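You operate a simulated robot arm through the tools that you are given. There is no shell and no other tool. Be economical: measure what you need, move in short steps, check, and stop when the job is done.

Carry out the task below with a simulated two-armed robot. There is one attempt and no reset: what you move stays moved.

Task
Switch the airing box off, free and lift off its lid, and put the green filter in the grey tray.
Fine: switch off before the teal and purple levers are turned free; the lid lies in the middle of the free space beside the box. Set down upright: what you pick out.

It is judged by the outcome, as a careful person would: the job done as asked, and still so three seconds after it is handed in. It fails if anything else is knocked over, pushed out of place, dropped, spilled or broken. A push-on lid holds only when it is set on centred and level and pressed home; a screw cap is set on level and turned clockwise until tight.

Robot
Two 6-joint arms with two-finger parallel grippers on one trunk, on a base that drives. Base frame: it is fixed to the floor where the robot stands at the start and does not move with it; the origin is under the middle of the robot, x ahead of it, y to its left, z up. Readings come in m, degrees, newtons and seconds.
The left shoulder is at the start at [0.06, 0.187, 1.247], the right one opposite. With the tool pointing down near the work surface each hand reaches from about 0.1 to 0.58 m from the robot's upright axis, wherever it stands, measured 20 degrees to its own side. Places, roughly: airing box [0.6, -0.1, 0.9]; airing dial [0.6, 0, 0.9]; airing switch [0.4, 0, 0.9]; end lever [1.8, -4.1, 0.9]; force dial [1.6, -2.6, 0.9]; green switch [1.4, -2.7, 0.9]; inflow valve [1.3, -2.2, 0.9]; outflow valve [1.4, -2.1, 0.9]; press valve [1.7, -3, 0.9]; purple lever [0.5, -0.4, 1]; red stop [1.9, -4.3, 0.9]; shaker dial [1.2, -2.5, 0.9]; shaker switch [1.2, -2.4, 0.9]; silver turntable [1, -1.2, 0.9]; teal lever [0.5, -0.2, 1]; top of the loading table [0.8, -0.7, 0.8]. Payload 1.57 kg a hand.
Tool frame (each hand has its own): the origin (TCP) lies between the finger pads and is the grasp point; the fingertips stand 0.03 m ahead of it; z points along the fingers, y is the line along which they close. Largest opening 0.11 m; finger width 0.024, thickness 0.012; the body of the gripper, 0.048 by 0.112 m, starts 0.078 m behind the TCP.
Orientation is told as [roll, pitch, yaw] about the base's x, y, z axes, in that order, counted from this pose: with the fingers straight down and closing along the base's y, the tool's x points along the base's -x, its y along +y and its z along -z.

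Tools
- The arms move only by the tool send_rows. It takes "left_commands", "right_commands" or both (then of equal length, played together; a hand with none holds still); each is a list of rows, each a list of 7 numbers: the shift along the tool's x, y, z in units of 40 mm (1.0 is 40 mm), then the turn, a rotation vector about the tool's x, y, z in units of 8 degrees (1.0 is 8 degrees), then the finger opening in m, from 0 to 0.11. In form: [[x, y, z, rx, ry, rz, hand], ...]. A call has 1 to 8 rows; each row shifts and turns the commanded pose from where the row before left it, along the tool's axes as they then stand. A call with a number of a shift or a turn outside -1 to 1 is refused whole. Rows are played at 5 a second. More than 0.05 m and 8.6 degrees between two rows, or a gripper value outside its range, and nothing of the call is played. Where a pose cannot be reached the arm comes as near as it can. A force on the tool above 40 N (or 10 N above the force at the start of the call, whichever is more), or a blocked arm, ends the call early, and 0.2 s more pass. The fingers move at their own pace (about 0.153 m/s each) and stop on an object; they squeeze with about 32 N. The grip force told is the motor's: it shows also when the fingers shut on nothing. Time passes only in rows, and 0.2 s behind the last, so rows that do not move let the fingers close. The reply holds the time, the measured pose of the TCP, the force on the tool along the base axes, the opening and the grip force, in the units named above and with some noise, with the torque about the TCP (base axes, N m) and any sound that the robot's microphone picked up.
- Cameras (640 x 400 px; columns grow to the right, rows downward): "scene" is now at [0.0054, -0.0323, 1.7826]; the picture's right is [-0.45, -0.89, 0.00], its down [-0.73, 0.36, -0.58] and it looks along [0.52, -0.26, -0.81] (base axes); focal length 256 px, centre (320, 200). "left" rides on the left gripper at [0.07, -0.016, -0.141] in its tool frame; the picture's right is [0.23, 0.97, 0.00], its down [-0.86, 0.20, -0.48] and it looks along [-0.47, 0.11, 0.88] (tool axes); focal length 222 px, centre (320, 200). "right" rides on the right gripper at [0.07, 0.016, -0.141] in its tool frame; the picture's right is [-0.23, 0.97, 0.00], its down [-0.86, -0.20, -0.48] and it looks along [-0.47, -0.11, 0.88] (tool axes); focal length 222 px, centre (320, 200). There is no depth. A picture from a camera that has moved, and an enlarged one, comes with that camera's place and axes in the base frame and with its lens.
- get_image(camera): a new picture of that camera. No time passes.
- slide_trunk(by): slides the trunk up (or, below 0, down) by that many m; the arms and the scene camera ride with it, the base frame stays. It gives what a move gives, with no picture.
- steer(legs): drives the robot by 1 to 6 legs, each [ahead, left, turn to the left] in m, m and degrees, along the robot's own axes; the way and the turn of a leg run together, so that a leg with both is an arc; at most 1.5 m and 180 degrees a leg. The arms and the cameras ride along, it lands a little off, and it stops where it bumps. It gives what a move gives.
- pan_tilt(pan, tilt): turns the head with the scene camera to pan (to the left, within 86 degrees either way) and tilt (down, from -29 to 69), counted from straight ahead of the robot. It gives what a move gives.
- enlarge(camera, box): a new picture of the part [left, top, right, bottom] of that camera's present view, enlarged. No time passes.
- hand_in(): hands the job in; it is judged then, once.

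Work in short steps. Places have to be worked out from the pictures, the camera data and where the tool is seen: move nearer, look again, correct. Check each grasp and each placing, and mend what went wrong. You have 120 turns and 100 pictures in all, those below and enlarged ones among them. Open the grippers and draw the arms clear of the work before you hand the job in, unless the task says otherwise; then end with one line.

The tools are called after "Call:" as name(argument=value, ...) on one line, values as JSON. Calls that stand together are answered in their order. send_rows: Moves the arms, as the interface text tells. Its arguments: {"type":"object","properties":{"left_commands":{"type":"array","items":{"type":"array","items":{"type":"number"}}},"right_commands":{"type":"array","items":{"type":"array","items":{"type":"number"}}}},"required":[]} The other tools are called the same way: slide_trunk (by) slides the trunk up or down; steer (legs) drives the base; pan_tilt (pan, tilt) turns the head that bears the scene camera; get_image (camera) takes a picture; enlarge (camera, box) takes an enlarged picture of a part of a camera's view; hand_in () hands the job in.

At the start:

```text
time: 0.0
left_tcp_pos: [0.4486, 0.0529, 1.2766]
left_tcp_rot: [0.1, 0.0, 0.0]
left_wrist_force: [0.1, -0.1, -0.1]
left_wrist_torque: [-0.04, 0.02, -0.04]
left_grip_width: 0.1101
left_finger_force: 0.1
right_tcp_pos: [0.3906, -0.4084, 1.3449]
right_tcp_rot: [0.0, 0.0, 0.0]
right_wrist_force: [0.1, 0.0, 0.1]
right_wrist_torque: [0.03, -0.03, 0.0]
right_grip_width: 0.1099
right_finger_force: 0.1
trunk travel left (down, up): [-0.875, 0.115]
robot x, y, heading: [-0.0016, -0.0023, 0.1]
head pan, tilt: [-26.6, 54.4]
```

scene: 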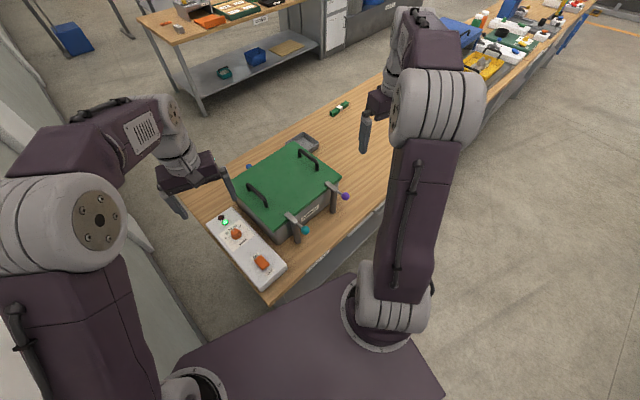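
right: 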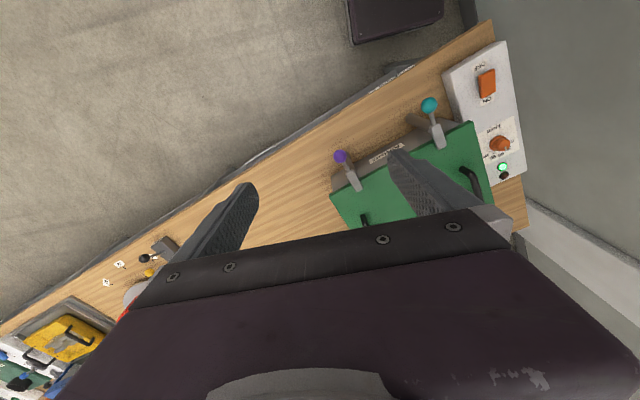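
left: 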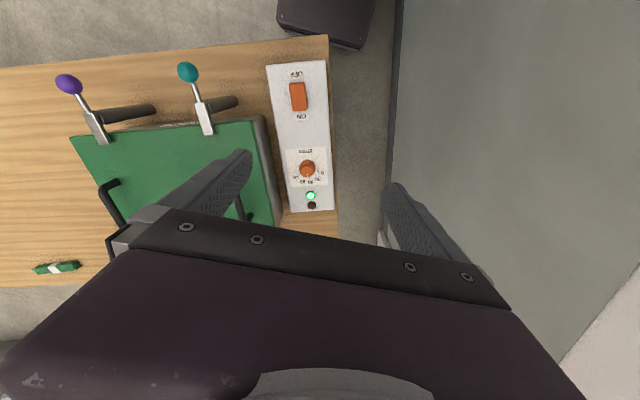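

I'll look closer at the box, the switch panel and the levers first.

Call:
enlarge(camera="scene", box=[190, 90, 390, 300])

Call:
enlarge(camera="left", box=[20, 30, 360, 290])

```text
1.90 times, centred on (290, 195) of scene
camera zoom: at [0.0054, -0.0323, 1.7826], right [-0.45, -0.89, 0.0], down [-0.73, 0.36, -0.58], along [0.52, -0.26, -0.81], focal length 488 px, centre (377, 210)
```

zoom: 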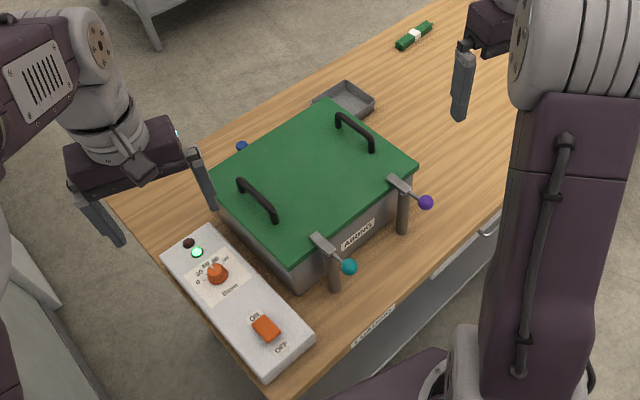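

```text
1.54 times, centred on (190, 160) of left
camera zoom: at [0.378, 0.035, 1.4189], right [-0.23, 0.97, 0.0], down [0.86, 0.2, 0.48], along [0.47, 0.11, -0.88], focal length 342 px, centre (520, 262)
```

zoom: 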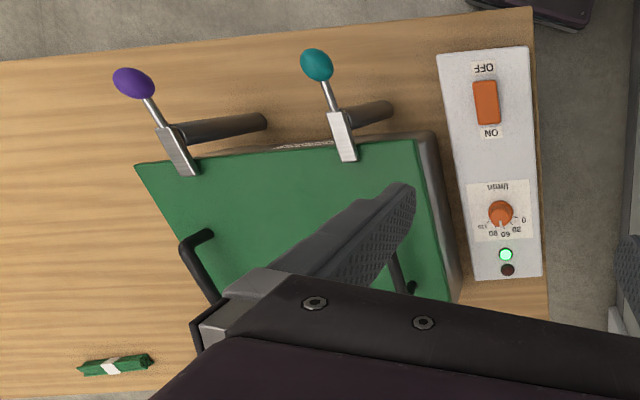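

Triangulated from both cameras: switch ≈ (0.421,-0.002,0.90), teal knob ≈ (0.417,-0.179,1.0), purple knob ≈ (0.482,-0.376,1.0), box yawed about 18°. I bring the closed left fingers above the OFF end of the switch.

Call:
send_rows(left_commands=[[0.16, -0.217, 1, 0, 0, 0, 0], [0.16, -0.217, 1, 0, 0, 0, 0], [0.16, -0.217, 1, 0, 0, 0, 0], [0.16, -0.217, 1, 0, 0, 0, 0], [0.16, -0.217, 1, 0, 0, 0, 0], [0.16, -0.217, 1, 0, 0, 0, 0], [0.16, -0.217, 0.9, 0, 0, 0, 0], [0, 0, 0, 0, 0, 0, 0]])

Call:
get_image(camera="left")

Call:
get_image(camera="scene")

```text
time: 1.8
left_tcp_pos: [0.4047, -0.0103, 0.9993]
left_tcp_rot: [0.0, 0.0, 0.0]
left_wrist_force: [0.4, 0.2, 0.4]
left_wrist_torque: [-0.01, -0.01, 0.0]
left_grip_width: 0.0
left_finger_force: 21.7
right_tcp_pos: [0.3914, -0.4088, 1.3458]
right_tcp_rot: [0.1, 0.0, 0.0]
right_wrist_force: [0.1, 0.3, 0.2]
right_wrist_torque: [0.03, 0.0, 0.0]
right_grip_width: 0.1103
right_finger_force: 0.0
trunk travel left (down, up): [-0.875, 0.115]
robot x, y, heading: [0.0008, -0.0, -0.0]
head pan, tilt: [-26.6, 54.4]
```

```text
94 pictures are left
camera left: at [0.3336, -0.027, 1.142], right [-0.23, 0.97, 0.0], down [0.85, 0.2, 0.48], along [0.47, 0.11, -0.88], focal length 222 px, centre (320, 200)
```

left: 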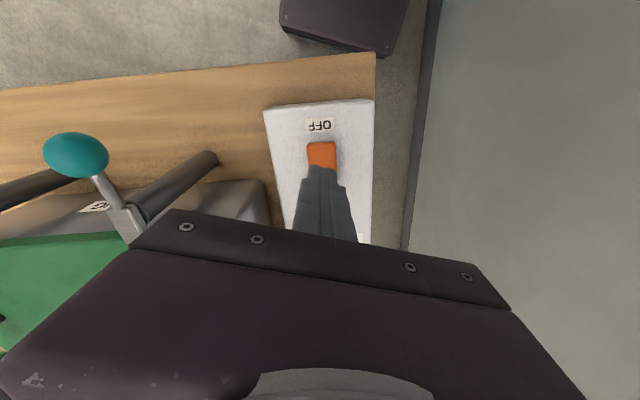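

```text
93 pictures are left
camera scene: at [0.0051, -0.0322, 1.7826], right [-0.45, -0.89, 0.0], down [-0.73, 0.36, -0.58], along [0.52, -0.26, -0.81], focal length 256 px, centre (320, 200)
```

scene: 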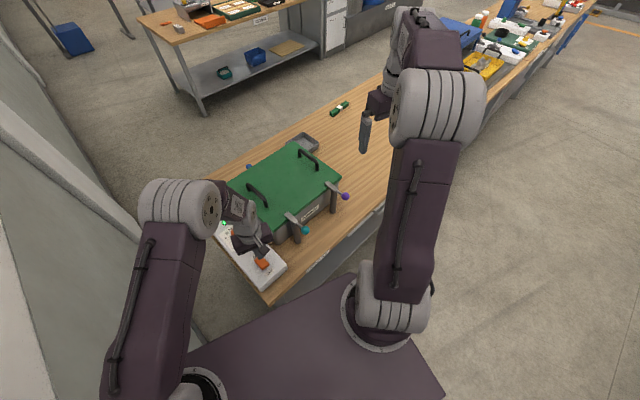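

The fingertips stand over the OFF half of the rocker. I press straight down in small steps.

Call:
send_rows(left_commands=[[0, 0, 0.6, 0, 0, 0, 0], [0, 0, 0.6, 0, 0, 0, 0], [0, 0, 0.25, 0, 0, 0, 0], [0, 0, 0.25, 0, 0, 0, 0], [0, 0, 0.2, 0, 0, 0, 0], [0, 0, 0.2, 0, 0, 0, 0]])

Call:
get_image(camera="left")

Call:
enlarge(camera="scene", box=[190, 180, 330, 290])

```text
time: 3.2
left_tcp_pos: [0.4003, -0.0105, 0.9188]
left_tcp_rot: [0.0, -0.2, 0.0]
left_wrist_force: [-6.1, -4.8, 13.1]
left_wrist_torque: [0.01, 0.04, 0.01]
left_grip_width: 0.0
left_finger_force: 21.4
right_tcp_pos: [0.3857, -0.4107, 1.3461]
right_tcp_rot: [0.1, -0.3, -0.1]
right_wrist_force: [0.2, 0.7, 0.2]
right_wrist_torque: [0.01, -0.03, 0.0]
right_grip_width: 0.1102
right_finger_force: 0.1
trunk travel left (down, up): [-0.875, 0.115]
robot x, y, heading: [-0.0012, -0.0029, -0.0]
head pan, tilt: [-26.6, 54.4]
```

```text
92 pictures are left
camera left: at [0.3296, -0.0274, 1.06], right [-0.23, 0.97, 0.0], down [0.85, 0.2, 0.48], along [0.47, 0.11, -0.88], focal length 222 px, centre (320, 200)
```

left: 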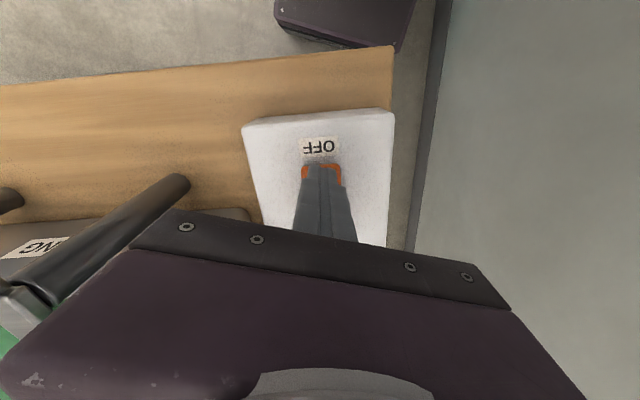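

```text
3.64 times, centred on (260, 235) of scene
camera zoom: at [-0.0004, -0.0342, 1.7828], right [-0.45, -0.89, 0.0], down [-0.72, 0.37, -0.58], along [0.52, -0.26, -0.81], focal length 932 px, centre (538, 73)
```

zoom: 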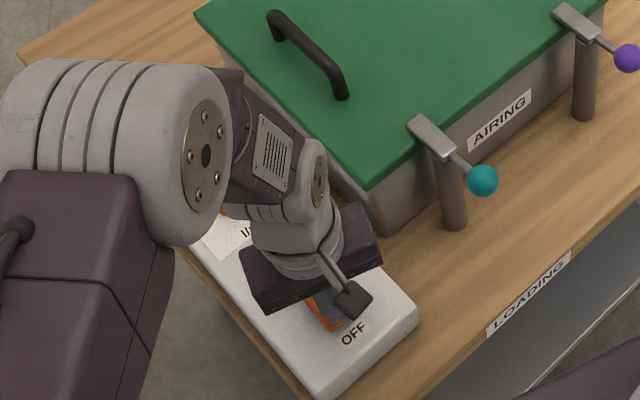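

Contact at 13 N, no click reported; I press a little further, then lift away to see the lamp.

Call:
send_rows(left_commands=[[0, 0, 0.15, 0, 0, 0, 0], [0, 0, 0.15, 0, 0, 0, 0], [0, 0, 0.15, 0, 0, 0, 0], [0, 0, 0, 0, 0, 0, 0]])

Call:
send_rows(left_commands=[[0, 0, -0.8, 0, 0, 0, 0], [0, 0, -1, 0, 0, 0, 0], [0, 0, -1, 0, 0, 0, 0], [0, 0, -1, 0, 0, 0, 0], [0.4, 0.4, -0.8, 0, 0, 0, 0], [0.4, 0.6, -0.5, 0, 0, 0, 0], [0.2, 0.8, 0, 0, 0, 0, 0]])

Call:
enlarge(camera="scene", box=[190, 110, 370, 290])

Call:
get_image(camera="left")

```text
time: 3.5
left_tcp_pos: [0.4001, -0.0116, 0.9181]
left_tcp_rot: [-0.1, -0.2, 0.0]
left_wrist_force: [-9.8, -2.4, 24.4]
left_wrist_torque: [0.1, 0.02, 0.07]
left_grip_width: 0.0
left_finger_force: 21.5
right_tcp_pos: [0.3877, -0.4099, 1.3453]
right_tcp_rot: [0.1, -0.2, 0.0]
right_wrist_force: [0.5, -0.3, -0.1]
right_wrist_torque: [-0.01, 0.0, 0.02]
right_grip_width: 0.1101
right_finger_force: 0.1
trunk travel left (down, up): [-0.875, 0.115]
robot x, y, heading: [-0.0021, 0.0016, 0.2]
head pan, tilt: [-26.6, 54.4]
stopped in row 1 (left hand): the force on the tool passed its limit at 48 N (the readings are from after the stop); the commanded pose is now the measured one
```

```text
time: 5.1
left_tcp_pos: [0.3636, 0.0626, 1.1203]
left_tcp_rot: [-0.1, 0.1, -0.1]
left_wrist_force: [0.1, 0.0, -0.3]
left_wrist_torque: [0.0, -0.01, 0.0]
left_grip_width: 0.0002
left_finger_force: 20.8
right_tcp_pos: [0.3914, -0.4079, 1.3444]
right_tcp_rot: [-0.1, 0.1, 0.0]
right_wrist_force: [0.7, -0.5, -0.1]
right_wrist_torque: [-0.01, 0.02, -0.03]
right_grip_width: 0.1103
right_finger_force: 0.0
trunk travel left (down, up): [-0.875, 0.115]
robot x, y, heading: [0.0001, -0.0005, 0.0]
head pan, tilt: [-26.6, 54.4]
```

```text
2.22 times, centred on (280, 200) of scene
camera zoom: at [0.006, -0.0309, 1.7826], right [-0.45, -0.89, 0.0], down [-0.73, 0.36, -0.58], along [0.52, -0.26, -0.81], focal length 570 px, centre (409, 200)
```

zoom: 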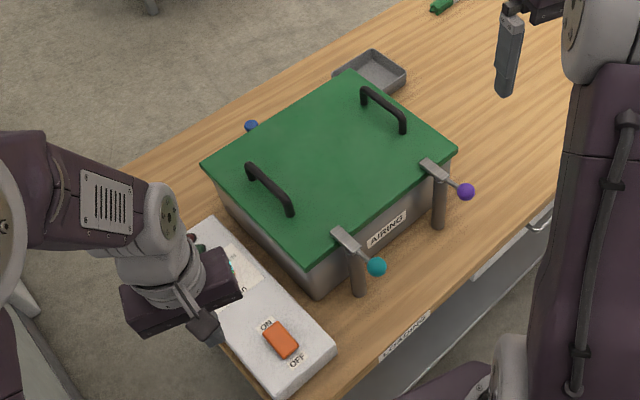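

```text
89 pictures are left
camera left: at [0.2934, 0.0465, 1.2621], right [-0.23, 0.97, 0.0], down [0.86, 0.2, 0.48], along [0.46, 0.11, -0.88], focal length 222 px, centre (320, 200)
```

left: 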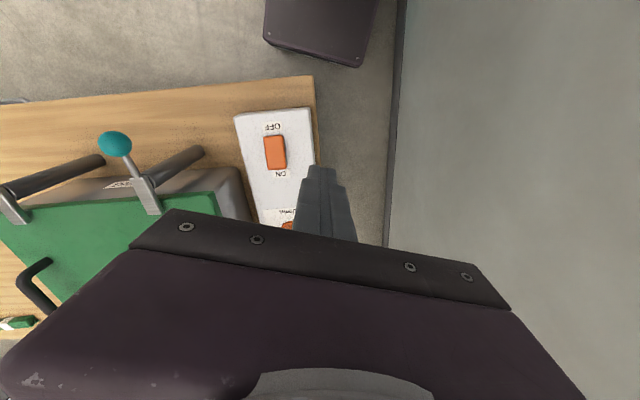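

The lamp is hidden by the gripper; I move the left hand up and aside to see it.

Call:
send_rows(left_commands=[[0.5, 0.8, -0.5, 0, 0, 0, 0], [0.5, 0.8, -0.5, 0, 0, 0, 0], [0.5, 0.5, -0.6, 0, 0, 0, 0]])

Call:
enlarge(camera="scene", box=[190, 180, 330, 290])

```text
time: 5.9
left_tcp_pos: [0.3028, 0.1471, 1.1832]
left_tcp_rot: [0.0, -0.1, 0.1]
left_wrist_force: [-0.5, 0.2, 0.0]
left_wrist_torque: [0.0, 0.02, 0.01]
left_grip_width: 0.0
left_finger_force: 21.7
right_tcp_pos: [0.3888, -0.4078, 1.3459]
right_tcp_rot: [0.0, -0.1, -0.1]
right_wrist_force: [0.6, 0.0, -0.4]
right_wrist_torque: [0.02, -0.04, 0.0]
right_grip_width: 0.1098
right_finger_force: 0.0
trunk travel left (down, up): [-0.875, 0.115]
robot x, y, heading: [-0.0025, 0.0011, 0.1]
head pan, tilt: [-26.6, 54.4]
```

```text
3.64 times, centred on (260, 235) of scene
camera zoom: at [0.0036, -0.0323, 1.7826], right [-0.45, -0.89, 0.0], down [-0.73, 0.36, -0.58], along [0.52, -0.26, -0.81], focal length 932 px, centre (538, 73)
```

zoom: 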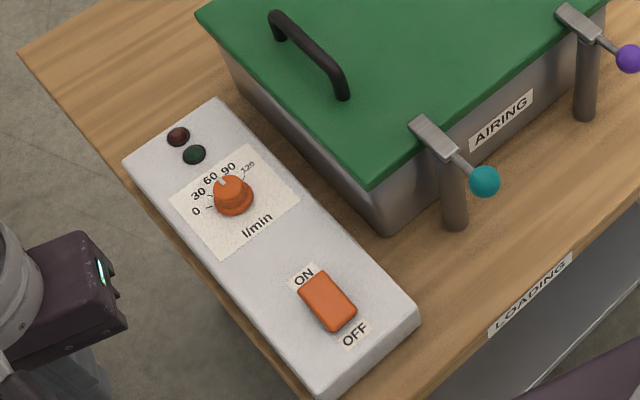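

The lamp is out, so the box is off. The purple lever and box centre are at the edge of reach, so I turn 18° left to face the box squarely and shift right along the table.

Call:
steer(legs=[[0, 0, 18.2], [0, -0.33, 0]])

Call:
pan_tilt(pan=0, tilt=55)

Call:
get_image(camera="scene")

Call:
get_image(camera="right")

```text
time: 9.1
left_tcp_pos: [0.3446, -0.0795, 1.1831]
left_tcp_rot: [-0.1, 0.0, 18.2]
left_wrist_force: [-0.6, 0.7, 0.0]
left_wrist_torque: [0.0, -0.01, 0.02]
left_grip_width: 0.0
left_finger_force: 21.3
right_tcp_pos: [0.6017, -0.5788, 1.3451]
right_tcp_rot: [-0.1, 0.0, 18.1]
right_wrist_force: [1.1, 0.0, 0.3]
right_wrist_torque: [-0.03, -0.01, -0.03]
right_grip_width: 0.1098
right_finger_force: 0.1
trunk travel left (down, up): [-0.875, 0.115]
robot x, y, heading: [0.1027, -0.3148, 18.1]
head pan, tilt: [-26.6, 54.4]
```

```text
time: 10.0
left_tcp_pos: [0.3459, -0.0832, 1.1839]
left_tcp_rot: [0.0, 0.0, 18.2]
left_wrist_force: [-0.7, 0.1, -0.3]
left_wrist_torque: [0.03, -0.01, 0.03]
left_grip_width: 0.0
left_finger_force: 21.3
right_tcp_pos: [0.6034, -0.5818, 1.3454]
right_tcp_rot: [-0.1, -0.1, 18.2]
right_wrist_force: [-0.6, 0.1, 0.0]
right_wrist_torque: [0.02, 0.0, 0.01]
right_grip_width: 0.11
right_finger_force: 0.1
trunk travel left (down, up): [-0.875, 0.115]
robot x, y, heading: [0.1043, -0.3152, 18.4]
head pan, tilt: [0.0, 55.0]
```

```text
87 pictures are left
camera scene: at [0.1154, -0.3125, 1.7819], right [0.31, -0.95, 0.0], down [-0.78, -0.25, -0.57], along [0.54, 0.18, -0.82], focal length 256 px, centre (320, 200)
```

scene: 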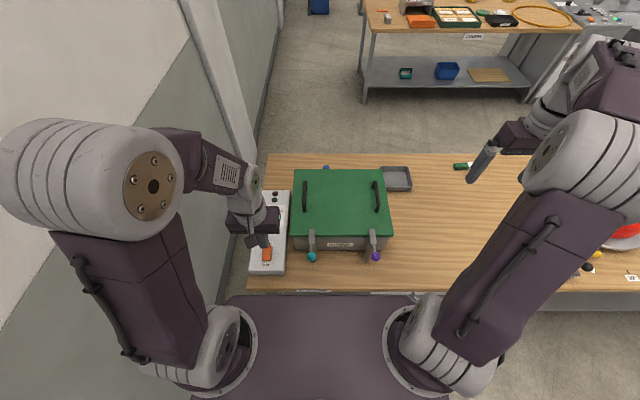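

```text
86 pictures are left
camera right: at [0.5314, -0.589, 1.4853], right [-0.09, 1.0, 0.0], down [0.87, 0.08, 0.48], along [0.48, 0.04, -0.88], focal length 222 px, centre (320, 200)
```

right: 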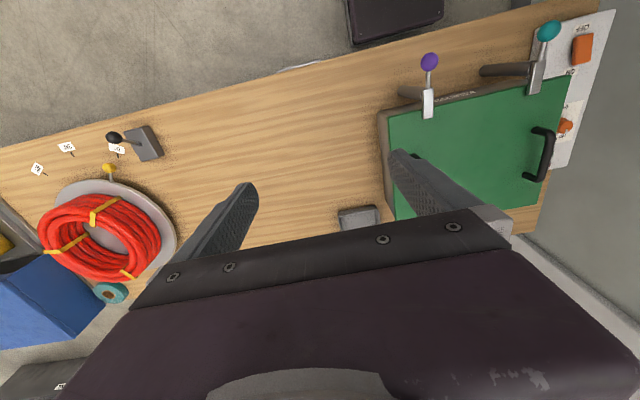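

Now facing the box squarely. A close look for precise places.

Call:
enlarge(camera="scene", box=[240, 140, 500, 300])

```text
2.46 times, centred on (370, 220) of scene
camera zoom: at [0.1154, -0.3125, 1.7819], right [0.31, -0.95, 0.0], down [-0.78, -0.25, -0.57], along [0.54, 0.18, -0.82], focal length 631 px, centre (197, 151)
```

zoom: 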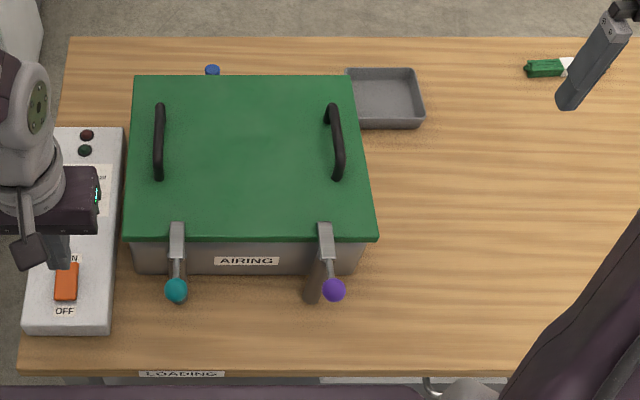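

Working in the robot-aligned frame, the left hand goes above the teal knob with fingers open to straddle it, and I check before going down.

Call:
send_rows(left_commands=[[-0.2, -0.75, 0.1, 0, 0, 0, 0.11], [-0.2, -0.75, 0.3, 0, 0, 0, 0.11], [-0.2, -0.75, 0.7, 0, 0, 0, 0.11], [-0.25, -0.65, 0.9, 0, 0, 0, 0.11], [0, 0, 0.8, 0, 0, 0, 0.11], [0, 0, 0, 0, 0, 0, 0.11]])

Call:
get_image(camera="left")

Call:
enlarge(camera="scene", box=[240, 160, 420, 290])

```text
time: 11.4
left_tcp_pos: [0.4154, -0.1805, 1.0719]
left_tcp_rot: [0.0, 0.0, 18.3]
left_wrist_force: [-0.5, 0.1, 0.0]
left_wrist_torque: [-0.01, 0.0, -0.06]
left_grip_width: 0.1099
left_finger_force: 0.0
right_tcp_pos: [0.601, -0.5805, 1.345]
right_tcp_rot: [0.0, 0.0, 18.2]
right_wrist_force: [0.6, 0.3, -0.2]
right_wrist_torque: [-0.01, -0.05, 0.01]
right_grip_width: 0.11
right_finger_force: 0.1
trunk travel left (down, up): [-0.875, 0.115]
robot x, y, heading: [0.1022, -0.3127, 18.4]
head pan, tilt: [0.0, 55.0]
```

```text
84 pictures are left
camera left: at [0.353, -0.2181, 1.2141], right [-0.52, 0.85, 0.0], down [0.75, 0.46, 0.48], along [0.41, 0.25, -0.88], focal length 222 px, centre (320, 200)
```

left: 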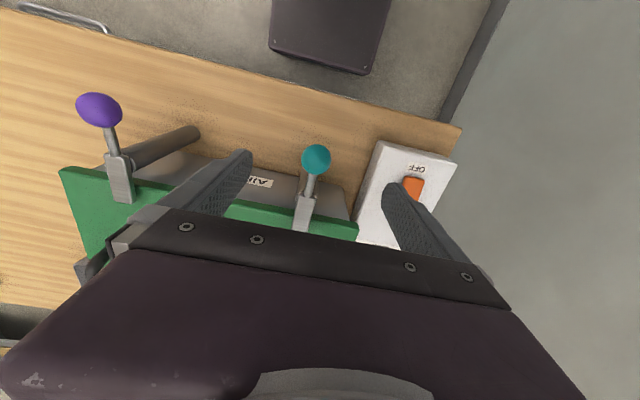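

```text
3.08 times, centred on (330, 225) of scene
camera zoom: at [0.1141, -0.3107, 1.7819], right [0.31, -0.95, 0.0], down [-0.78, -0.26, -0.57], along [0.55, 0.18, -0.82], focal length 788 px, centre (289, 123)
```

zoom: 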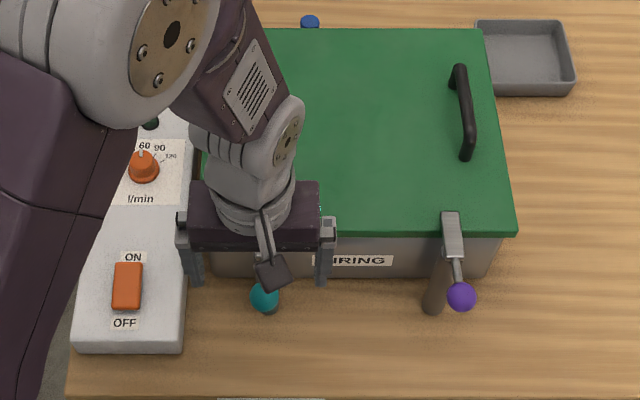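

The knob is centred between the fingers. I lower to its height and close loosely to keep it captive.

Call:
send_rows(left_commands=[[0, -0.1, 0.6, 0, 0, 0, 0.11], [0, 0, 0.6, 0, 0, 0, 0.11], [0, 0, 0.6, 0, 0, 0, 0.11], [0, 0, 0, 0, 0, 0, 0.045], [0, 0, 0, 0, 0, 0, 0.045]])

Call:
get_image(camera="left")

```text
time: 12.6
left_tcp_pos: [0.4165, -0.1844, 0.9997]
left_tcp_rot: [0.0, 0.0, 18.2]
left_wrist_force: [0.6, 0.1, -0.6]
left_wrist_torque: [0.0, 0.0, 0.02]
left_grip_width: 0.0447
left_finger_force: 0.0
right_tcp_pos: [0.6023, -0.582, 1.3449]
right_tcp_rot: [-0.1, 0.0, 18.3]
right_wrist_force: [-0.8, 0.6, -0.1]
right_wrist_torque: [-0.02, 0.0, 0.03]
right_grip_width: 0.1102
right_finger_force: 0.1
trunk travel left (down, up): [-0.875, 0.115]
robot x, y, heading: [0.1033, -0.3109, 18.2]
head pan, tilt: [0.0, 55.0]
```

```text
82 pictures are left
camera left: at [0.3537, -0.2213, 1.142], right [-0.52, 0.85, 0.0], down [0.75, 0.46, 0.48], along [0.41, 0.25, -0.88], focal length 222 px, centre (320, 200)
```

left: 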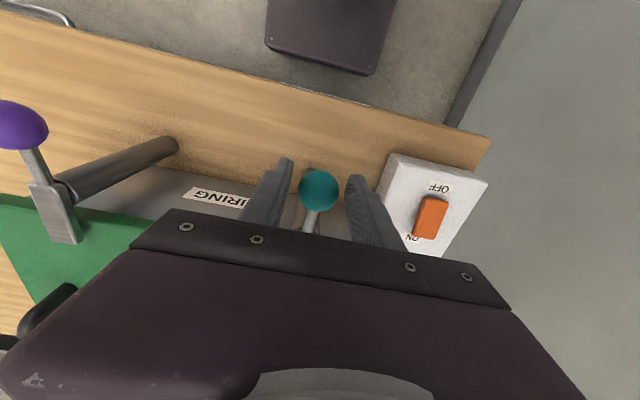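

I raise 1.5 cm so the tips pass above lid height, then swing the knob along its arc to the left (pivot 5.5 cm ahead), turning the hand with it.

Call:
send_rows(left_commands=[[0, 0.15, -0.37, 0, 0, 0, 0.045], [-0.013, 0.19, 0, 0, 0, 1, 0.045], [-0.013, 0.19, 0, 0, 0, 1, 0.045], [-0.013, 0.19, 0, 0, 0, 1, 0.045], [-0.013, 0.19, 0, 0, 0, 1, 0.045]])

Call:
get_image(camera="left")

Call:
enlarge(camera="scene", box=[240, 160, 420, 290])

```text
time: 13.8
left_tcp_pos: [0.4137, -0.1493, 1.0139]
left_tcp_rot: [0.0, 0.0, -14.0]
left_wrist_force: [-1.2, -0.6, -0.5]
left_wrist_torque: [-0.06, -0.02, 0.02]
left_grip_width: 0.0453
left_finger_force: 0.1
right_tcp_pos: [0.6013, -0.582, 1.3445]
right_tcp_rot: [0.1, 0.0, 18.2]
right_wrist_force: [0.2, -0.7, -0.4]
right_wrist_torque: [0.0, 0.0, -0.01]
right_grip_width: 0.1102
right_finger_force: 0.0
trunk travel left (down, up): [-0.875, 0.115]
robot x, y, heading: [0.1043, -0.313, 18.4]
head pan, tilt: [0.0, 55.0]
```

```text
81 pictures are left
camera left: at [0.3408, -0.1477, 1.1564], right [0.01, 1.0, 0.0], down [0.88, -0.01, 0.48], along [0.48, -0.01, -0.88], focal length 222 px, centre (320, 200)
```

left: 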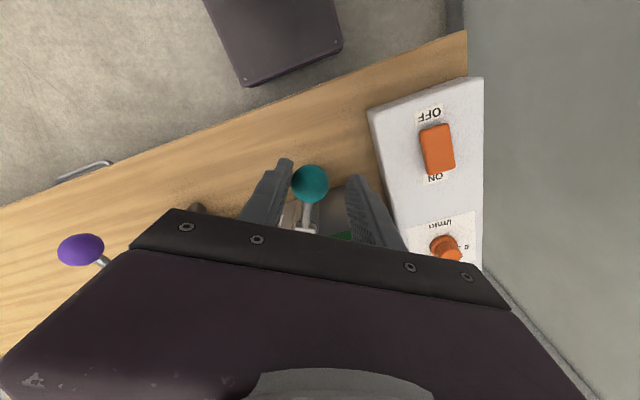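

```text
3.08 times, centred on (330, 225) of scene
camera zoom: at [0.1151, -0.311, 1.7819], right [0.31, -0.95, 0.0], down [-0.78, -0.26, -0.57], along [0.54, 0.18, -0.82], focal length 788 px, centre (289, 123)
```

zoom: 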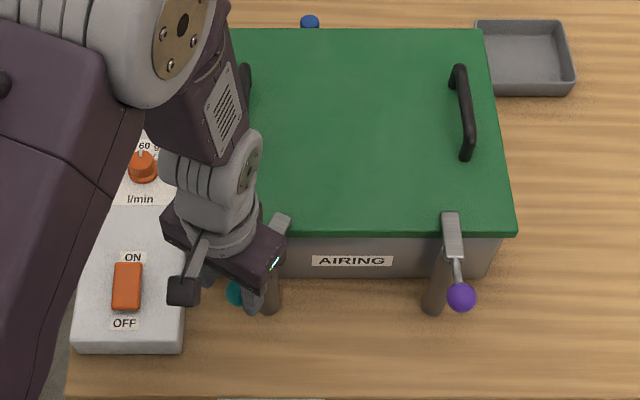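

The lever turns with little force (about 30° so far). I continue the arc.

Call:
send_rows(left_commands=[[-0.013, 0.19, 0, 0, 0, 1, 0.045], [-0.013, 0.19, 0, 0, 0, 1, 0.045], [-0.013, 0.19, 0, 0, 0, 1, 0.045], [-0.013, 0.19, 0, 0, 0, 1, 0.045], [-0.013, 0.19, 0, 0, 0, 1, 0.045], [-0.013, 0.19, 0, 0, 0, 1, 0.045], [-0.013, 0.19, 0, 0, 0, 1, 0.045]])

Call:
enlarge(camera="scene", box=[240, 160, 420, 290])

Call:
get_image(camera="left")

```text
time: 15.4
left_tcp_pos: [0.448, -0.1093, 1.0143]
left_tcp_rot: [-0.1, 0.0, -70.1]
left_wrist_force: [-0.4, -0.1, 0.9]
left_wrist_torque: [0.05, 0.0, -0.03]
left_grip_width: 0.0458
left_finger_force: 0.5
right_tcp_pos: [0.6019, -0.5808, 1.3444]
right_tcp_rot: [-0.1, 0.1, 18.2]
right_wrist_force: [0.5, 0.4, -1.0]
right_wrist_torque: [0.0, -0.01, 0.03]
right_grip_width: 0.11
right_finger_force: 0.0
trunk travel left (down, up): [-0.875, 0.115]
robot x, y, heading: [0.1005, -0.3165, 18.1]
head pan, tilt: [0.0, 55.0]
```

```text
3.08 times, centred on (330, 225) of scene
camera zoom: at [0.1151, -0.3111, 1.7819], right [0.31, -0.95, 0.0], down [-0.78, -0.26, -0.57], along [0.54, 0.18, -0.82], focal length 788 px, centre (289, 123)
```

zoom: 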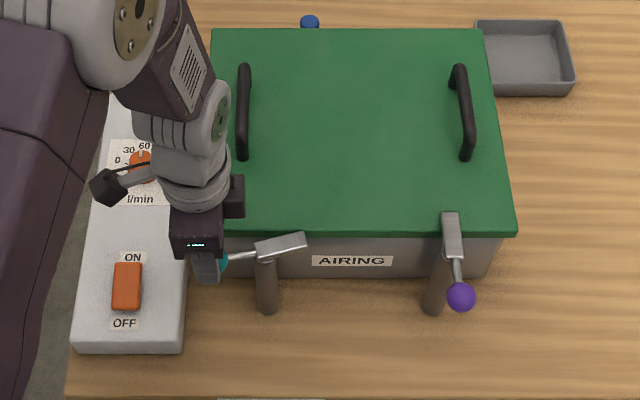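

```text
78 pictures are left
camera left: at [0.4075, -0.0506, 1.157], right [0.84, 0.55, 0.0], down [0.48, -0.73, 0.48], along [0.26, -0.4, -0.88], focal length 222 px, centre (320, 200)
```

left: 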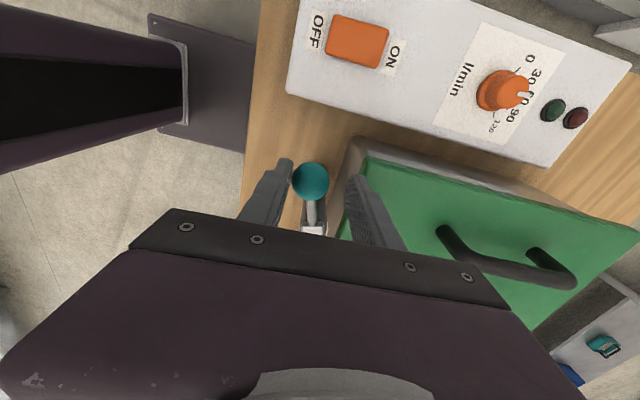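

The clamp bar is nearly parallel to the lid edge; two more steps take it fully clear, then I open and rise.

Call:
send_rows(left_commands=[[-0.013, 0.19, 0, 0, 0, 1, 0.045], [-0.013, 0.19, 0, 0, 0, 1, 0.045], [0, 0.1, 0, 0, 0, 0, 0.045], [0, 0, 0, 0, 0, 0, 0.07], [0, 0, -1, 0, 0, 0, 0.07], [0, 0, -1, 0, 0, 0, 0.07], [0, 0, -1, 0, 0, 0, 0.07]])

Call:
enlarge(camera="scene", box=[240, 160, 420, 290])

```text
time: 17.0
left_tcp_pos: [0.4657, -0.1066, 1.1348]
left_tcp_rot: [0.0, 0.0, -86.0]
left_wrist_force: [0.2, 0.1, 0.0]
left_wrist_torque: [0.01, -0.01, 0.03]
left_grip_width: 0.0697
left_finger_force: 0.1
right_tcp_pos: [0.6019, -0.5811, 1.3449]
right_tcp_rot: [0.0, 0.0, 18.2]
right_wrist_force: [0.1, 0.1, -0.2]
right_wrist_torque: [0.0, -0.01, -0.03]
right_grip_width: 0.1102
right_finger_force: 0.0
trunk travel left (down, up): [-0.875, 0.115]
robot x, y, heading: [0.1022, -0.3179, 18.1]
head pan, tilt: [0.0, 55.0]
```

```text
3.08 times, centred on (330, 225) of scene
camera zoom: at [0.1142, -0.3115, 1.7818], right [0.31, -0.95, 0.0], down [-0.78, -0.26, -0.57], along [0.55, 0.18, -0.82], focal length 788 px, centre (289, 123)
```

zoom: 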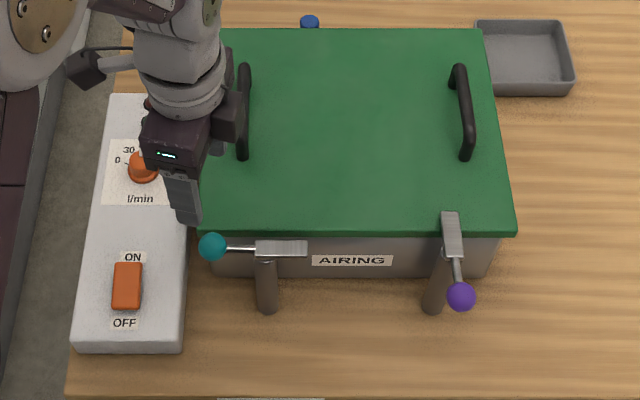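

Teal is free. The right hand goes over the purple knob while the left rises and turns back.

Call:
send_rows(right_commands=[[0.165, 0.72, 0.845, 0, 0, 0, 0.11], [0.165, 0.72, 0.845, 0, 0, 0, 0.11], [0.165, 0.72, 0.845, 0, 0, 0, 0.11], [0.165, 0.72, 0.845, 0, 0, 0, 0.11], [0.165, 0.72, 0.845, 0, 0, 0, 0.11], [0.165, 0.72, 0.845, 0, 0, 0, 0.11], [0.165, 0.72, 0.845, 0, 0, 0, 0.11], [0.165, 0.72, 0.845, 0, 0, 0, 0.11]], left_commands=[[0, 0, -0.5, 0, 0, -1, 0.11], [0, 0, -0.5, 0, 0, -1, 0.11], [0, 0, -0.4, 0, 0, -1, 0.11], [0, 0, 0, 0, 0, -1, 0.11], [0, 0, 0, 0, 0, -1, 0.11], [0, 0, 0, 0, 0, -1, 0.11], [0, 0, 0, 0, 0, -1, 0.11], [0, 0, 0, 0, 0, -1, 0.11]])

Call:
get_image(camera="right")

```text
time: 18.8
left_tcp_pos: [0.4666, -0.1056, 1.1901]
left_tcp_rot: [0.0, -0.1, -21.6]
left_wrist_force: [-0.3, 0.4, -0.2]
left_wrist_torque: [-0.02, 0.0, 0.02]
left_grip_width: 0.1098
left_finger_force: 0.0
right_tcp_pos: [0.4819, -0.3771, 1.074]
right_tcp_rot: [-0.1, 0.0, 18.1]
right_wrist_force: [1.0, 0.5, -0.3]
right_wrist_torque: [-0.01, -0.02, 0.02]
right_grip_width: 0.1097
right_finger_force: 0.0
trunk travel left (down, up): [-0.875, 0.115]
robot x, y, heading: [0.1045, -0.3147, 18.5]
head pan, tilt: [0.0, 55.0]
```

```text
76 pictures are left
camera right: at [0.4103, -0.3844, 1.2138], right [-0.09, 1.0, 0.0], down [0.87, 0.08, 0.48], along [0.48, 0.04, -0.88], focal length 222 px, centre (320, 200)
```

right: 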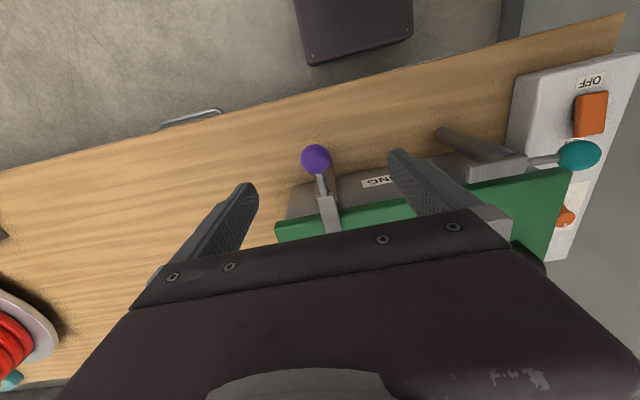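

Aligned; descend, close loosely and begin the mirrored swing to the right.

Call:
send_rows(right_commands=[[0, 0, 0.75, 0, 0, 0, 0.11], [0, 0, 0.75, 0, 0, 0, 0.11], [0, 0, 0, 0, 0, 0, 0.045], [0, -0.15, 0, 0, 0, 0, 0.045], [-0.013, -0.19, 0, 0, 0, -1, 0.045], [-0.013, -0.19, 0, 0, 0, -1, 0.045], [-0.013, -0.19, 0, 0, 0, -1, 0.045], [-0.013, -0.19, 0, 0, 0, -1, 0.045]], left_commands=[[0, 0, 0, 0, 0, -1, 0.11], [0, 0, 0, 0, 0, -1, 0.11], [0, 0, 0, 0, 0, -1, 0.11], [0, 0, 0, 0, 0, -1, 0.11], [0, 0, 0, 0, 0, -0.975, 0.11], [0, 0, 0, 0, 0, 0, 0.11], [0, 0, 0, 0, 0, 0, 0.11], [0, 0, 0, 0, 0, 0, 0.11]])

Call:
get_image(camera="right")

```text
time: 20.6
left_tcp_pos: [0.4656, -0.1065, 1.1887]
left_tcp_rot: [0.0, 0.0, 18.0]
left_wrist_force: [-0.3, -0.2, 0.3]
left_wrist_torque: [0.01, 0.01, -0.01]
left_grip_width: 0.1101
left_finger_force: 0.1
right_tcp_pos: [0.4994, -0.4105, 1.0153]
right_tcp_rot: [-0.1, 0.0, 50.3]
right_wrist_force: [-0.7, -0.6, 1.1]
right_wrist_torque: [0.03, 0.03, 0.02]
right_grip_width: 0.0455
right_finger_force: 0.1
trunk travel left (down, up): [-0.875, 0.115]
robot x, y, heading: [0.1045, -0.3136, 18.2]
head pan, tilt: [0.0, 55.0]
```

```text
75 pictures are left
camera right: at [0.4421, -0.4538, 1.1553], right [-0.6, 0.8, 0.0], down [0.7, 0.53, 0.48], along [0.38, 0.29, -0.88], focal length 222 px, centre (320, 200)
```

right: 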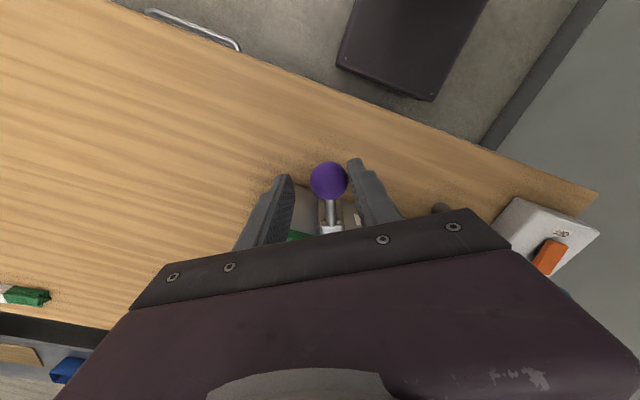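

The purple lever follows. I continue to about 90°.

Call:
send_rows(right_commands=[[-0.013, -0.19, 0, 0, 0, -1, 0.045], [-0.013, -0.19, 0, 0, 0, -1, 0.045], [-0.013, -0.19, 0, 0, 0, -1, 0.045], [-0.013, -0.19, 0, 0, 0, -1, 0.045], [-0.013, -0.19, 0, 0, 0, -1, 0.045], [-0.013, -0.19, 0, 0, 0, -1, 0.045], [-0.013, -0.19, 0, 0, 0, -1, 0.045], [-0.013, -0.19, 0, 0, 0, -1, 0.045]])

Call:
send_rows(right_commands=[[-0.013, -0.19, 0, 0, 0, -0.5, 0.045], [0, -0.1, 0, 0, 0, 0, 0.045], [0, 0, 0, 0, 0, 0, 0.07], [0, 0, -1, 0, 0, 0, 0.07], [0, 0, -1, 0, 0, 0, 0.07], [0, 0, -1, 0, 0, 0, 0.09], [0, 0, -1, 0, 0, 1, 0.11], [0, 0, -0.5, 0, 0, 1, 0.11]])

Call:
enlarge(camera="scene", box=[240, 140, 460, 290])

```text
time: 22.4
left_tcp_pos: [0.4661, -0.1075, 1.1906]
left_tcp_rot: [0.0, 0.0, 17.9]
left_wrist_force: [0.6, 0.2, -0.2]
left_wrist_torque: [0.0, 0.0, -0.04]
left_grip_width: 0.11
left_finger_force: 0.1
right_tcp_pos: [0.5562, -0.4188, 1.0135]
right_tcp_rot: [0.0, 0.0, 114.3]
right_wrist_force: [-0.8, -1.1, -0.3]
right_wrist_torque: [-0.02, 0.03, -0.01]
right_grip_width: 0.0457
right_finger_force: 0.1
trunk travel left (down, up): [-0.875, 0.115]
robot x, y, heading: [0.1066, -0.3124, 18.2]
head pan, tilt: [0.0, 55.0]
```

```text
time: 24.2
left_tcp_pos: [0.4663, -0.107, 1.19]
left_tcp_rot: [0.0, 0.0, 17.9]
left_wrist_force: [0.0, -0.3, 0.1]
left_wrist_torque: [0.0, 0.01, -0.01]
left_grip_width: 0.11
left_finger_force: 0.1
right_tcp_pos: [0.5649, -0.4113, 1.1939]
right_tcp_rot: [-0.1, 0.0, 102.0]
right_wrist_force: [-0.3, -0.3, 0.1]
right_wrist_torque: [-0.02, 0.0, 0.01]
right_grip_width: 0.1103
right_finger_force: 0.0
trunk travel left (down, up): [-0.875, 0.115]
robot x, y, heading: [0.1054, -0.3182, 18.2]
head pan, tilt: [0.0, 55.0]
```

```text
2.67 times, centred on (350, 215) of scene
camera zoom: at [0.1142, -0.3112, 1.7818], right [0.31, -0.95, 0.0], down [-0.78, -0.26, -0.57], along [0.55, 0.18, -0.82], focal length 683 px, centre (240, 160)
```

zoom: 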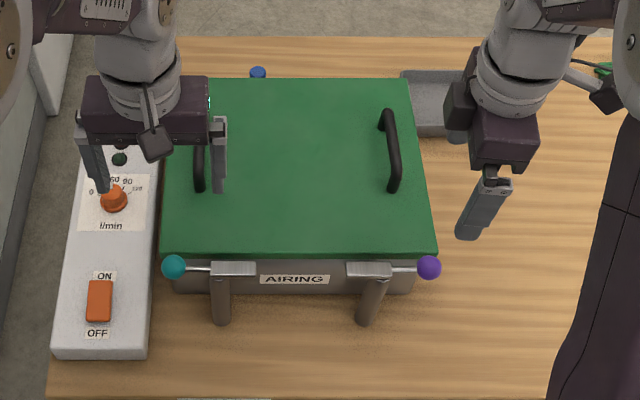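

Both levers are free. I shift slightly right and ahead so the box sits centred before both arms, then turn the right hand back.

Call:
steer(legs=[[0.04, -0.076, 0]])

Call:
send_rows(right_commands=[[0, 0, 0, 0, 0, 1, 0.11], [0, 0, 0, 0, 0, 1, 0.11], [0, 0, 0, 0, 0, 1, 0.11], [0, 0, 0, 0, 0, 1, 0.11], [0, 0, 0, 0, 0, 1, 0.11], [0, 0, 0, 0, 0, 1, 0.11], [0, 0, 0, 0, 0, 1, 0.11], [0, 0, 0, 0, 0, 1, 0.11]])

Call:
send_rows(right_commands=[[0, 0, 0, 0, 0, 1, 0.11], [0, 0, 0, 0, 0, 1, 0.11], [0, 0, 0, 0, 0, 0.46, 0.11]])

Call:
get_image(camera="scene")

Call:
get_image(camera="right")

Call:
get_image(camera="left")

```text
time: 25.3
left_tcp_pos: [0.5239, -0.1628, 1.1906]
left_tcp_rot: [-0.4, -0.1, 18.0]
left_wrist_force: [0.7, -0.5, 0.3]
left_wrist_torque: [-0.01, -0.04, -0.01]
left_grip_width: 0.1098
left_finger_force: 0.1
right_tcp_pos: [0.6229, -0.4664, 1.1963]
right_tcp_rot: [-0.3, 0.2, 102.2]
right_wrist_force: [-0.7, 0.3, 0.7]
right_wrist_torque: [-0.04, -0.02, 0.04]
right_grip_width: 0.11
right_finger_force: 0.0
trunk travel left (down, up): [-0.875, 0.115]
robot x, y, heading: [0.1698, -0.3753, 18.4]
head pan, tilt: [0.0, 55.0]
```

```text
time: 27.1
left_tcp_pos: [0.5276, -0.1649, 1.1911]
left_tcp_rot: [0.2, 0.0, 18.0]
left_wrist_force: [-0.4, -0.8, 0.7]
left_wrist_torque: [0.03, -0.01, 0.01]
left_grip_width: 0.11
left_finger_force: 0.1
right_tcp_pos: [0.6267, -0.4708, 1.1938]
right_tcp_rot: [0.0, 0.0, 38.1]
right_wrist_force: [-0.4, 0.2, -0.9]
right_wrist_torque: [-0.02, -0.01, -0.03]
right_grip_width: 0.1098
right_finger_force: 0.0
trunk travel left (down, up): [-0.875, 0.115]
robot x, y, heading: [0.1681, -0.3748, 18.1]
head pan, tilt: [0.0, 55.0]
```

```text
time: 27.9
left_tcp_pos: [0.5283, -0.1659, 1.1912]
left_tcp_rot: [0.0, 0.1, 18.0]
left_wrist_force: [0.2, -0.5, 0.5]
left_wrist_torque: [0.0, 0.01, -0.01]
left_grip_width: 0.1102
left_finger_force: 0.0
right_tcp_pos: [0.6276, -0.4698, 1.1947]
right_tcp_rot: [0.0, 0.0, 18.4]
right_wrist_force: [-0.4, 0.2, 0.3]
right_wrist_torque: [0.01, -0.06, 0.02]
right_grip_width: 0.11
right_finger_force: 0.2
trunk travel left (down, up): [-0.875, 0.115]
robot x, y, heading: [0.1659, -0.371, 18.3]
head pan, tilt: [0.0, 55.0]
```

```text
73 pictures are left
camera scene: at [0.1765, -0.3705, 1.7819], right [0.31, -0.95, 0.0], down [-0.78, -0.26, -0.57], along [0.54, 0.18, -0.82], focal length 256 px, centre (320, 200)
```

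scene: 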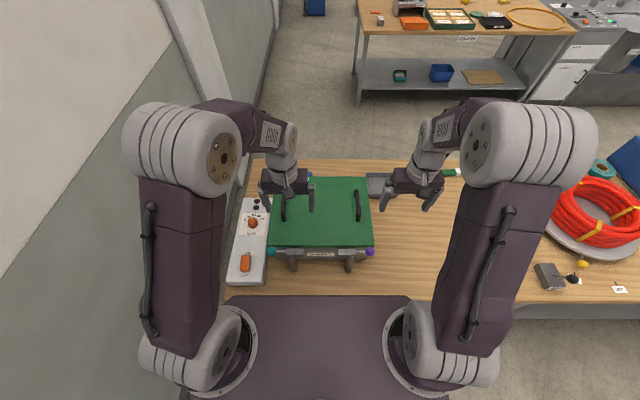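

```text
72 pictures are left
camera right: at [0.5566, -0.478, 1.3348], right [-0.09, 1.0, 0.0], down [0.87, 0.08, 0.48], along [0.48, 0.04, -0.88], focal length 222 px, centre (320, 200)
```

right: 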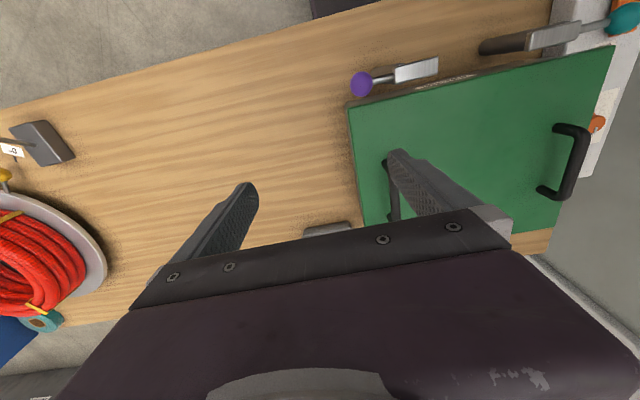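

```text
71 pictures are left
camera left: at [0.4657, -0.2032, 1.3328], right [-0.52, 0.86, 0.0], down [0.75, 0.45, 0.48], along [0.41, 0.25, -0.88], focal length 222 px, centre (320, 200)
```

left: 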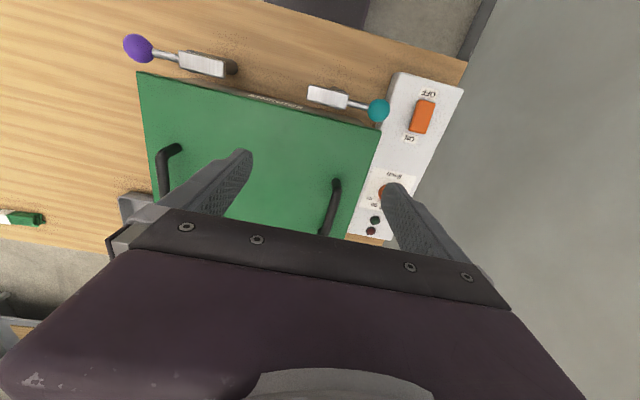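

Handles estimated at left (0.63,-0.08,1.0), right (0.713,-0.337,1.0). I bring both hands above them together.

Call:
send_rows(left_commands=[[-0.77, 0.32, 0.1, 0, 0, 0, 0.11], [-0.77, 0.32, 0.1, 0, 0, 0, 0.11], [-0.77, 0.32, 0.1, 0, 0, 0, 0.11], [-0.77, 0.32, 0.1, 0, 0, 0, 0.11], [0, 0, 1, 0, 0, 0, 0.11], [0, 0, 1, 0, 0, 0, 0.11], [0, 0, 0, 0, 0, 0, 0.11]], right_commands=[[-0.77, 0.62, 0.1, 0, 0, 0, 0.11], [-0.77, 0.62, 0.1, 0, 0, 0, 0.11], [-0.77, 0.62, 0.1, 0, 0, 0, 0.11], [-0.77, 0.62, 0.1, 0, 0, 0, 0.11], [0, 0, 1, 0, 0, 0, 0.11], [0, 0, 1, 0, 0, 0, 0.11], [0, 0, 0, 0, 0, 0, 0.11]])

Call:
get_image(camera="left")

Call:
get_image(camera="right")

Call:
enlarge(camera="scene", box=[230, 150, 410, 280])

```text
time: 29.5
left_tcp_pos: [0.6304, -0.0778, 1.0931]
left_tcp_rot: [0.0, 0.0, 18.0]
left_wrist_force: [0.4, -0.1, 0.2]
left_wrist_torque: [0.0, 0.02, 0.0]
left_grip_width: 0.1097
left_finger_force: 0.1
right_tcp_pos: [0.7134, -0.3371, 1.0973]
right_tcp_rot: [-0.1, 0.0, 18.4]
right_wrist_force: [-0.6, -0.4, -0.3]
right_wrist_torque: [-0.01, -0.02, 0.01]
right_grip_width: 0.1102
right_finger_force: 0.1
trunk travel left (down, up): [-0.875, 0.115]
robot x, y, heading: [0.1645, -0.3758, 18.2]
head pan, tilt: [0.0, 55.0]
```

```text
70 pictures are left
camera left: at [0.5673, -0.115, 1.2359], right [-0.52, 0.86, 0.0], down [0.75, 0.45, 0.48], along [0.41, 0.25, -0.88], focal length 222 px, centre (320, 200)
```

left: 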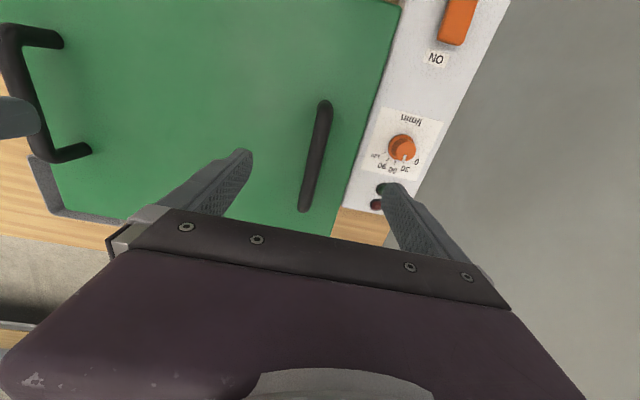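

```text
69 pictures are left
camera right: at [0.6413, -0.3437, 1.2382], right [-0.09, 1.0, 0.0], down [0.87, 0.08, 0.48], along [0.48, 0.04, -0.88], focal length 222 px, centre (320, 200)
```

right: 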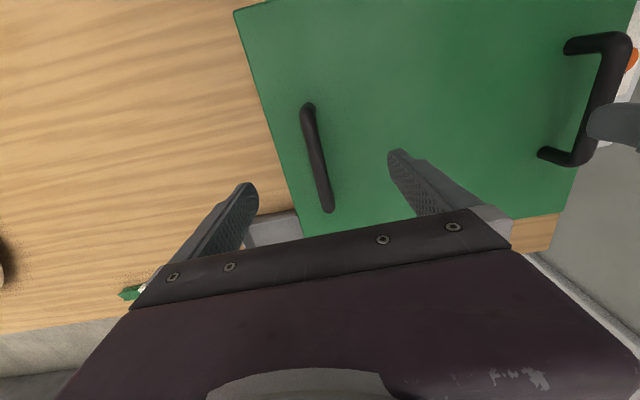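

```text
3.08 times, centred on (320, 215) of scene
camera zoom: at [0.1764, -0.3697, 1.7819], right [0.31, -0.95, 0.0], down [-0.78, -0.26, -0.57], along [0.54, 0.18, -0.82], focal length 788 px, centre (320, 154)
```

zoom: 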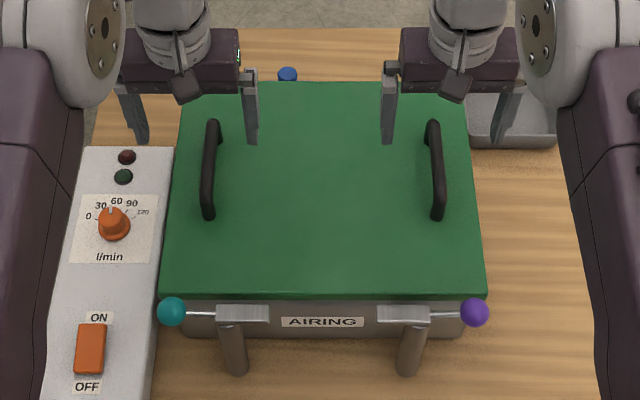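

Both handles are centred between the fingers. I lower gently, watching the force.

Call:
send_rows(left_commands=[[0, 0, 0.6, 0, 0, 0, 0.11], [0, 0, 0.6, 0, 0, 0, 0.11], [0, 0, 0.6, 0, 0, 0, 0.11], [0, 0, 0.25, 0, 0, 0, 0.11], [0, 0, 0.25, 0, 0, 0, 0.11]], right_commands=[[0, 0, 0.6, 0, 0, 0, 0.11], [0, 0, 0.6, 0, 0, 0, 0.11], [0, 0, 0.6, 0, 0, 0, 0.11], [0, 0, 0.3, 0, 0, 0, 0.11], [0, 0, 0.3, 0, 0, 0, 0.11]])

Call:
get_image(camera="left")

Call:
enlarge(camera="scene", box=[230, 150, 410, 280])

```text
time: 30.7
left_tcp_pos: [0.6301, -0.0792, 1.0012]
left_tcp_rot: [0.0, 0.0, 18.0]
left_wrist_force: [0.1, -0.2, -0.4]
left_wrist_torque: [0.01, -0.02, 0.04]
left_grip_width: 0.1101
left_finger_force: 0.0
right_tcp_pos: [0.714, -0.3371, 1.0014]
right_tcp_rot: [0.0, 0.0, 18.5]
right_wrist_force: [-0.5, 0.3, 0.0]
right_wrist_torque: [0.0, 0.02, -0.03]
right_grip_width: 0.11
right_finger_force: 0.0
trunk travel left (down, up): [-0.875, 0.115]
robot x, y, heading: [0.1678, -0.3756, 18.1]
head pan, tilt: [0.0, 55.0]
```

```text
67 pictures are left
camera left: at [0.5673, -0.1158, 1.1442], right [-0.52, 0.86, 0.0], down [0.75, 0.45, 0.48], along [0.41, 0.25, -0.88], focal length 222 px, centre (320, 200)
```

left: 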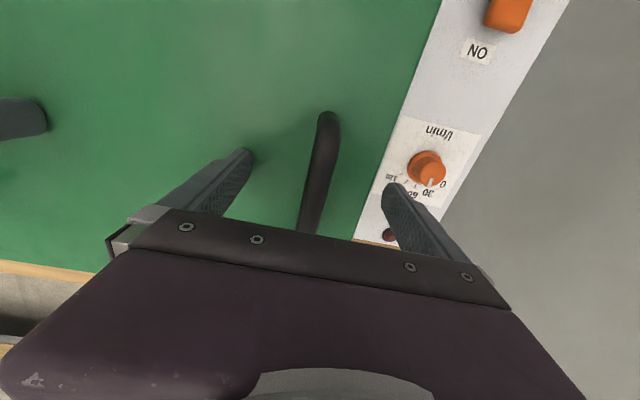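

```text
3.08 times, centred on (320, 215) of scene
camera zoom: at [0.1772, -0.3701, 1.7819], right [0.31, -0.95, 0.0], down [-0.78, -0.26, -0.57], along [0.54, 0.18, -0.82], focal length 788 px, centre (320, 154)
```

zoom: 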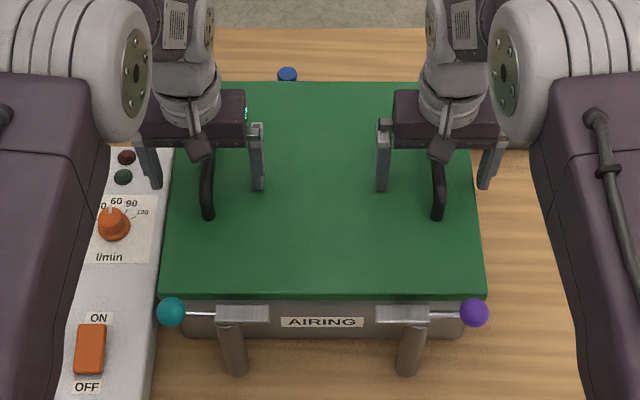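

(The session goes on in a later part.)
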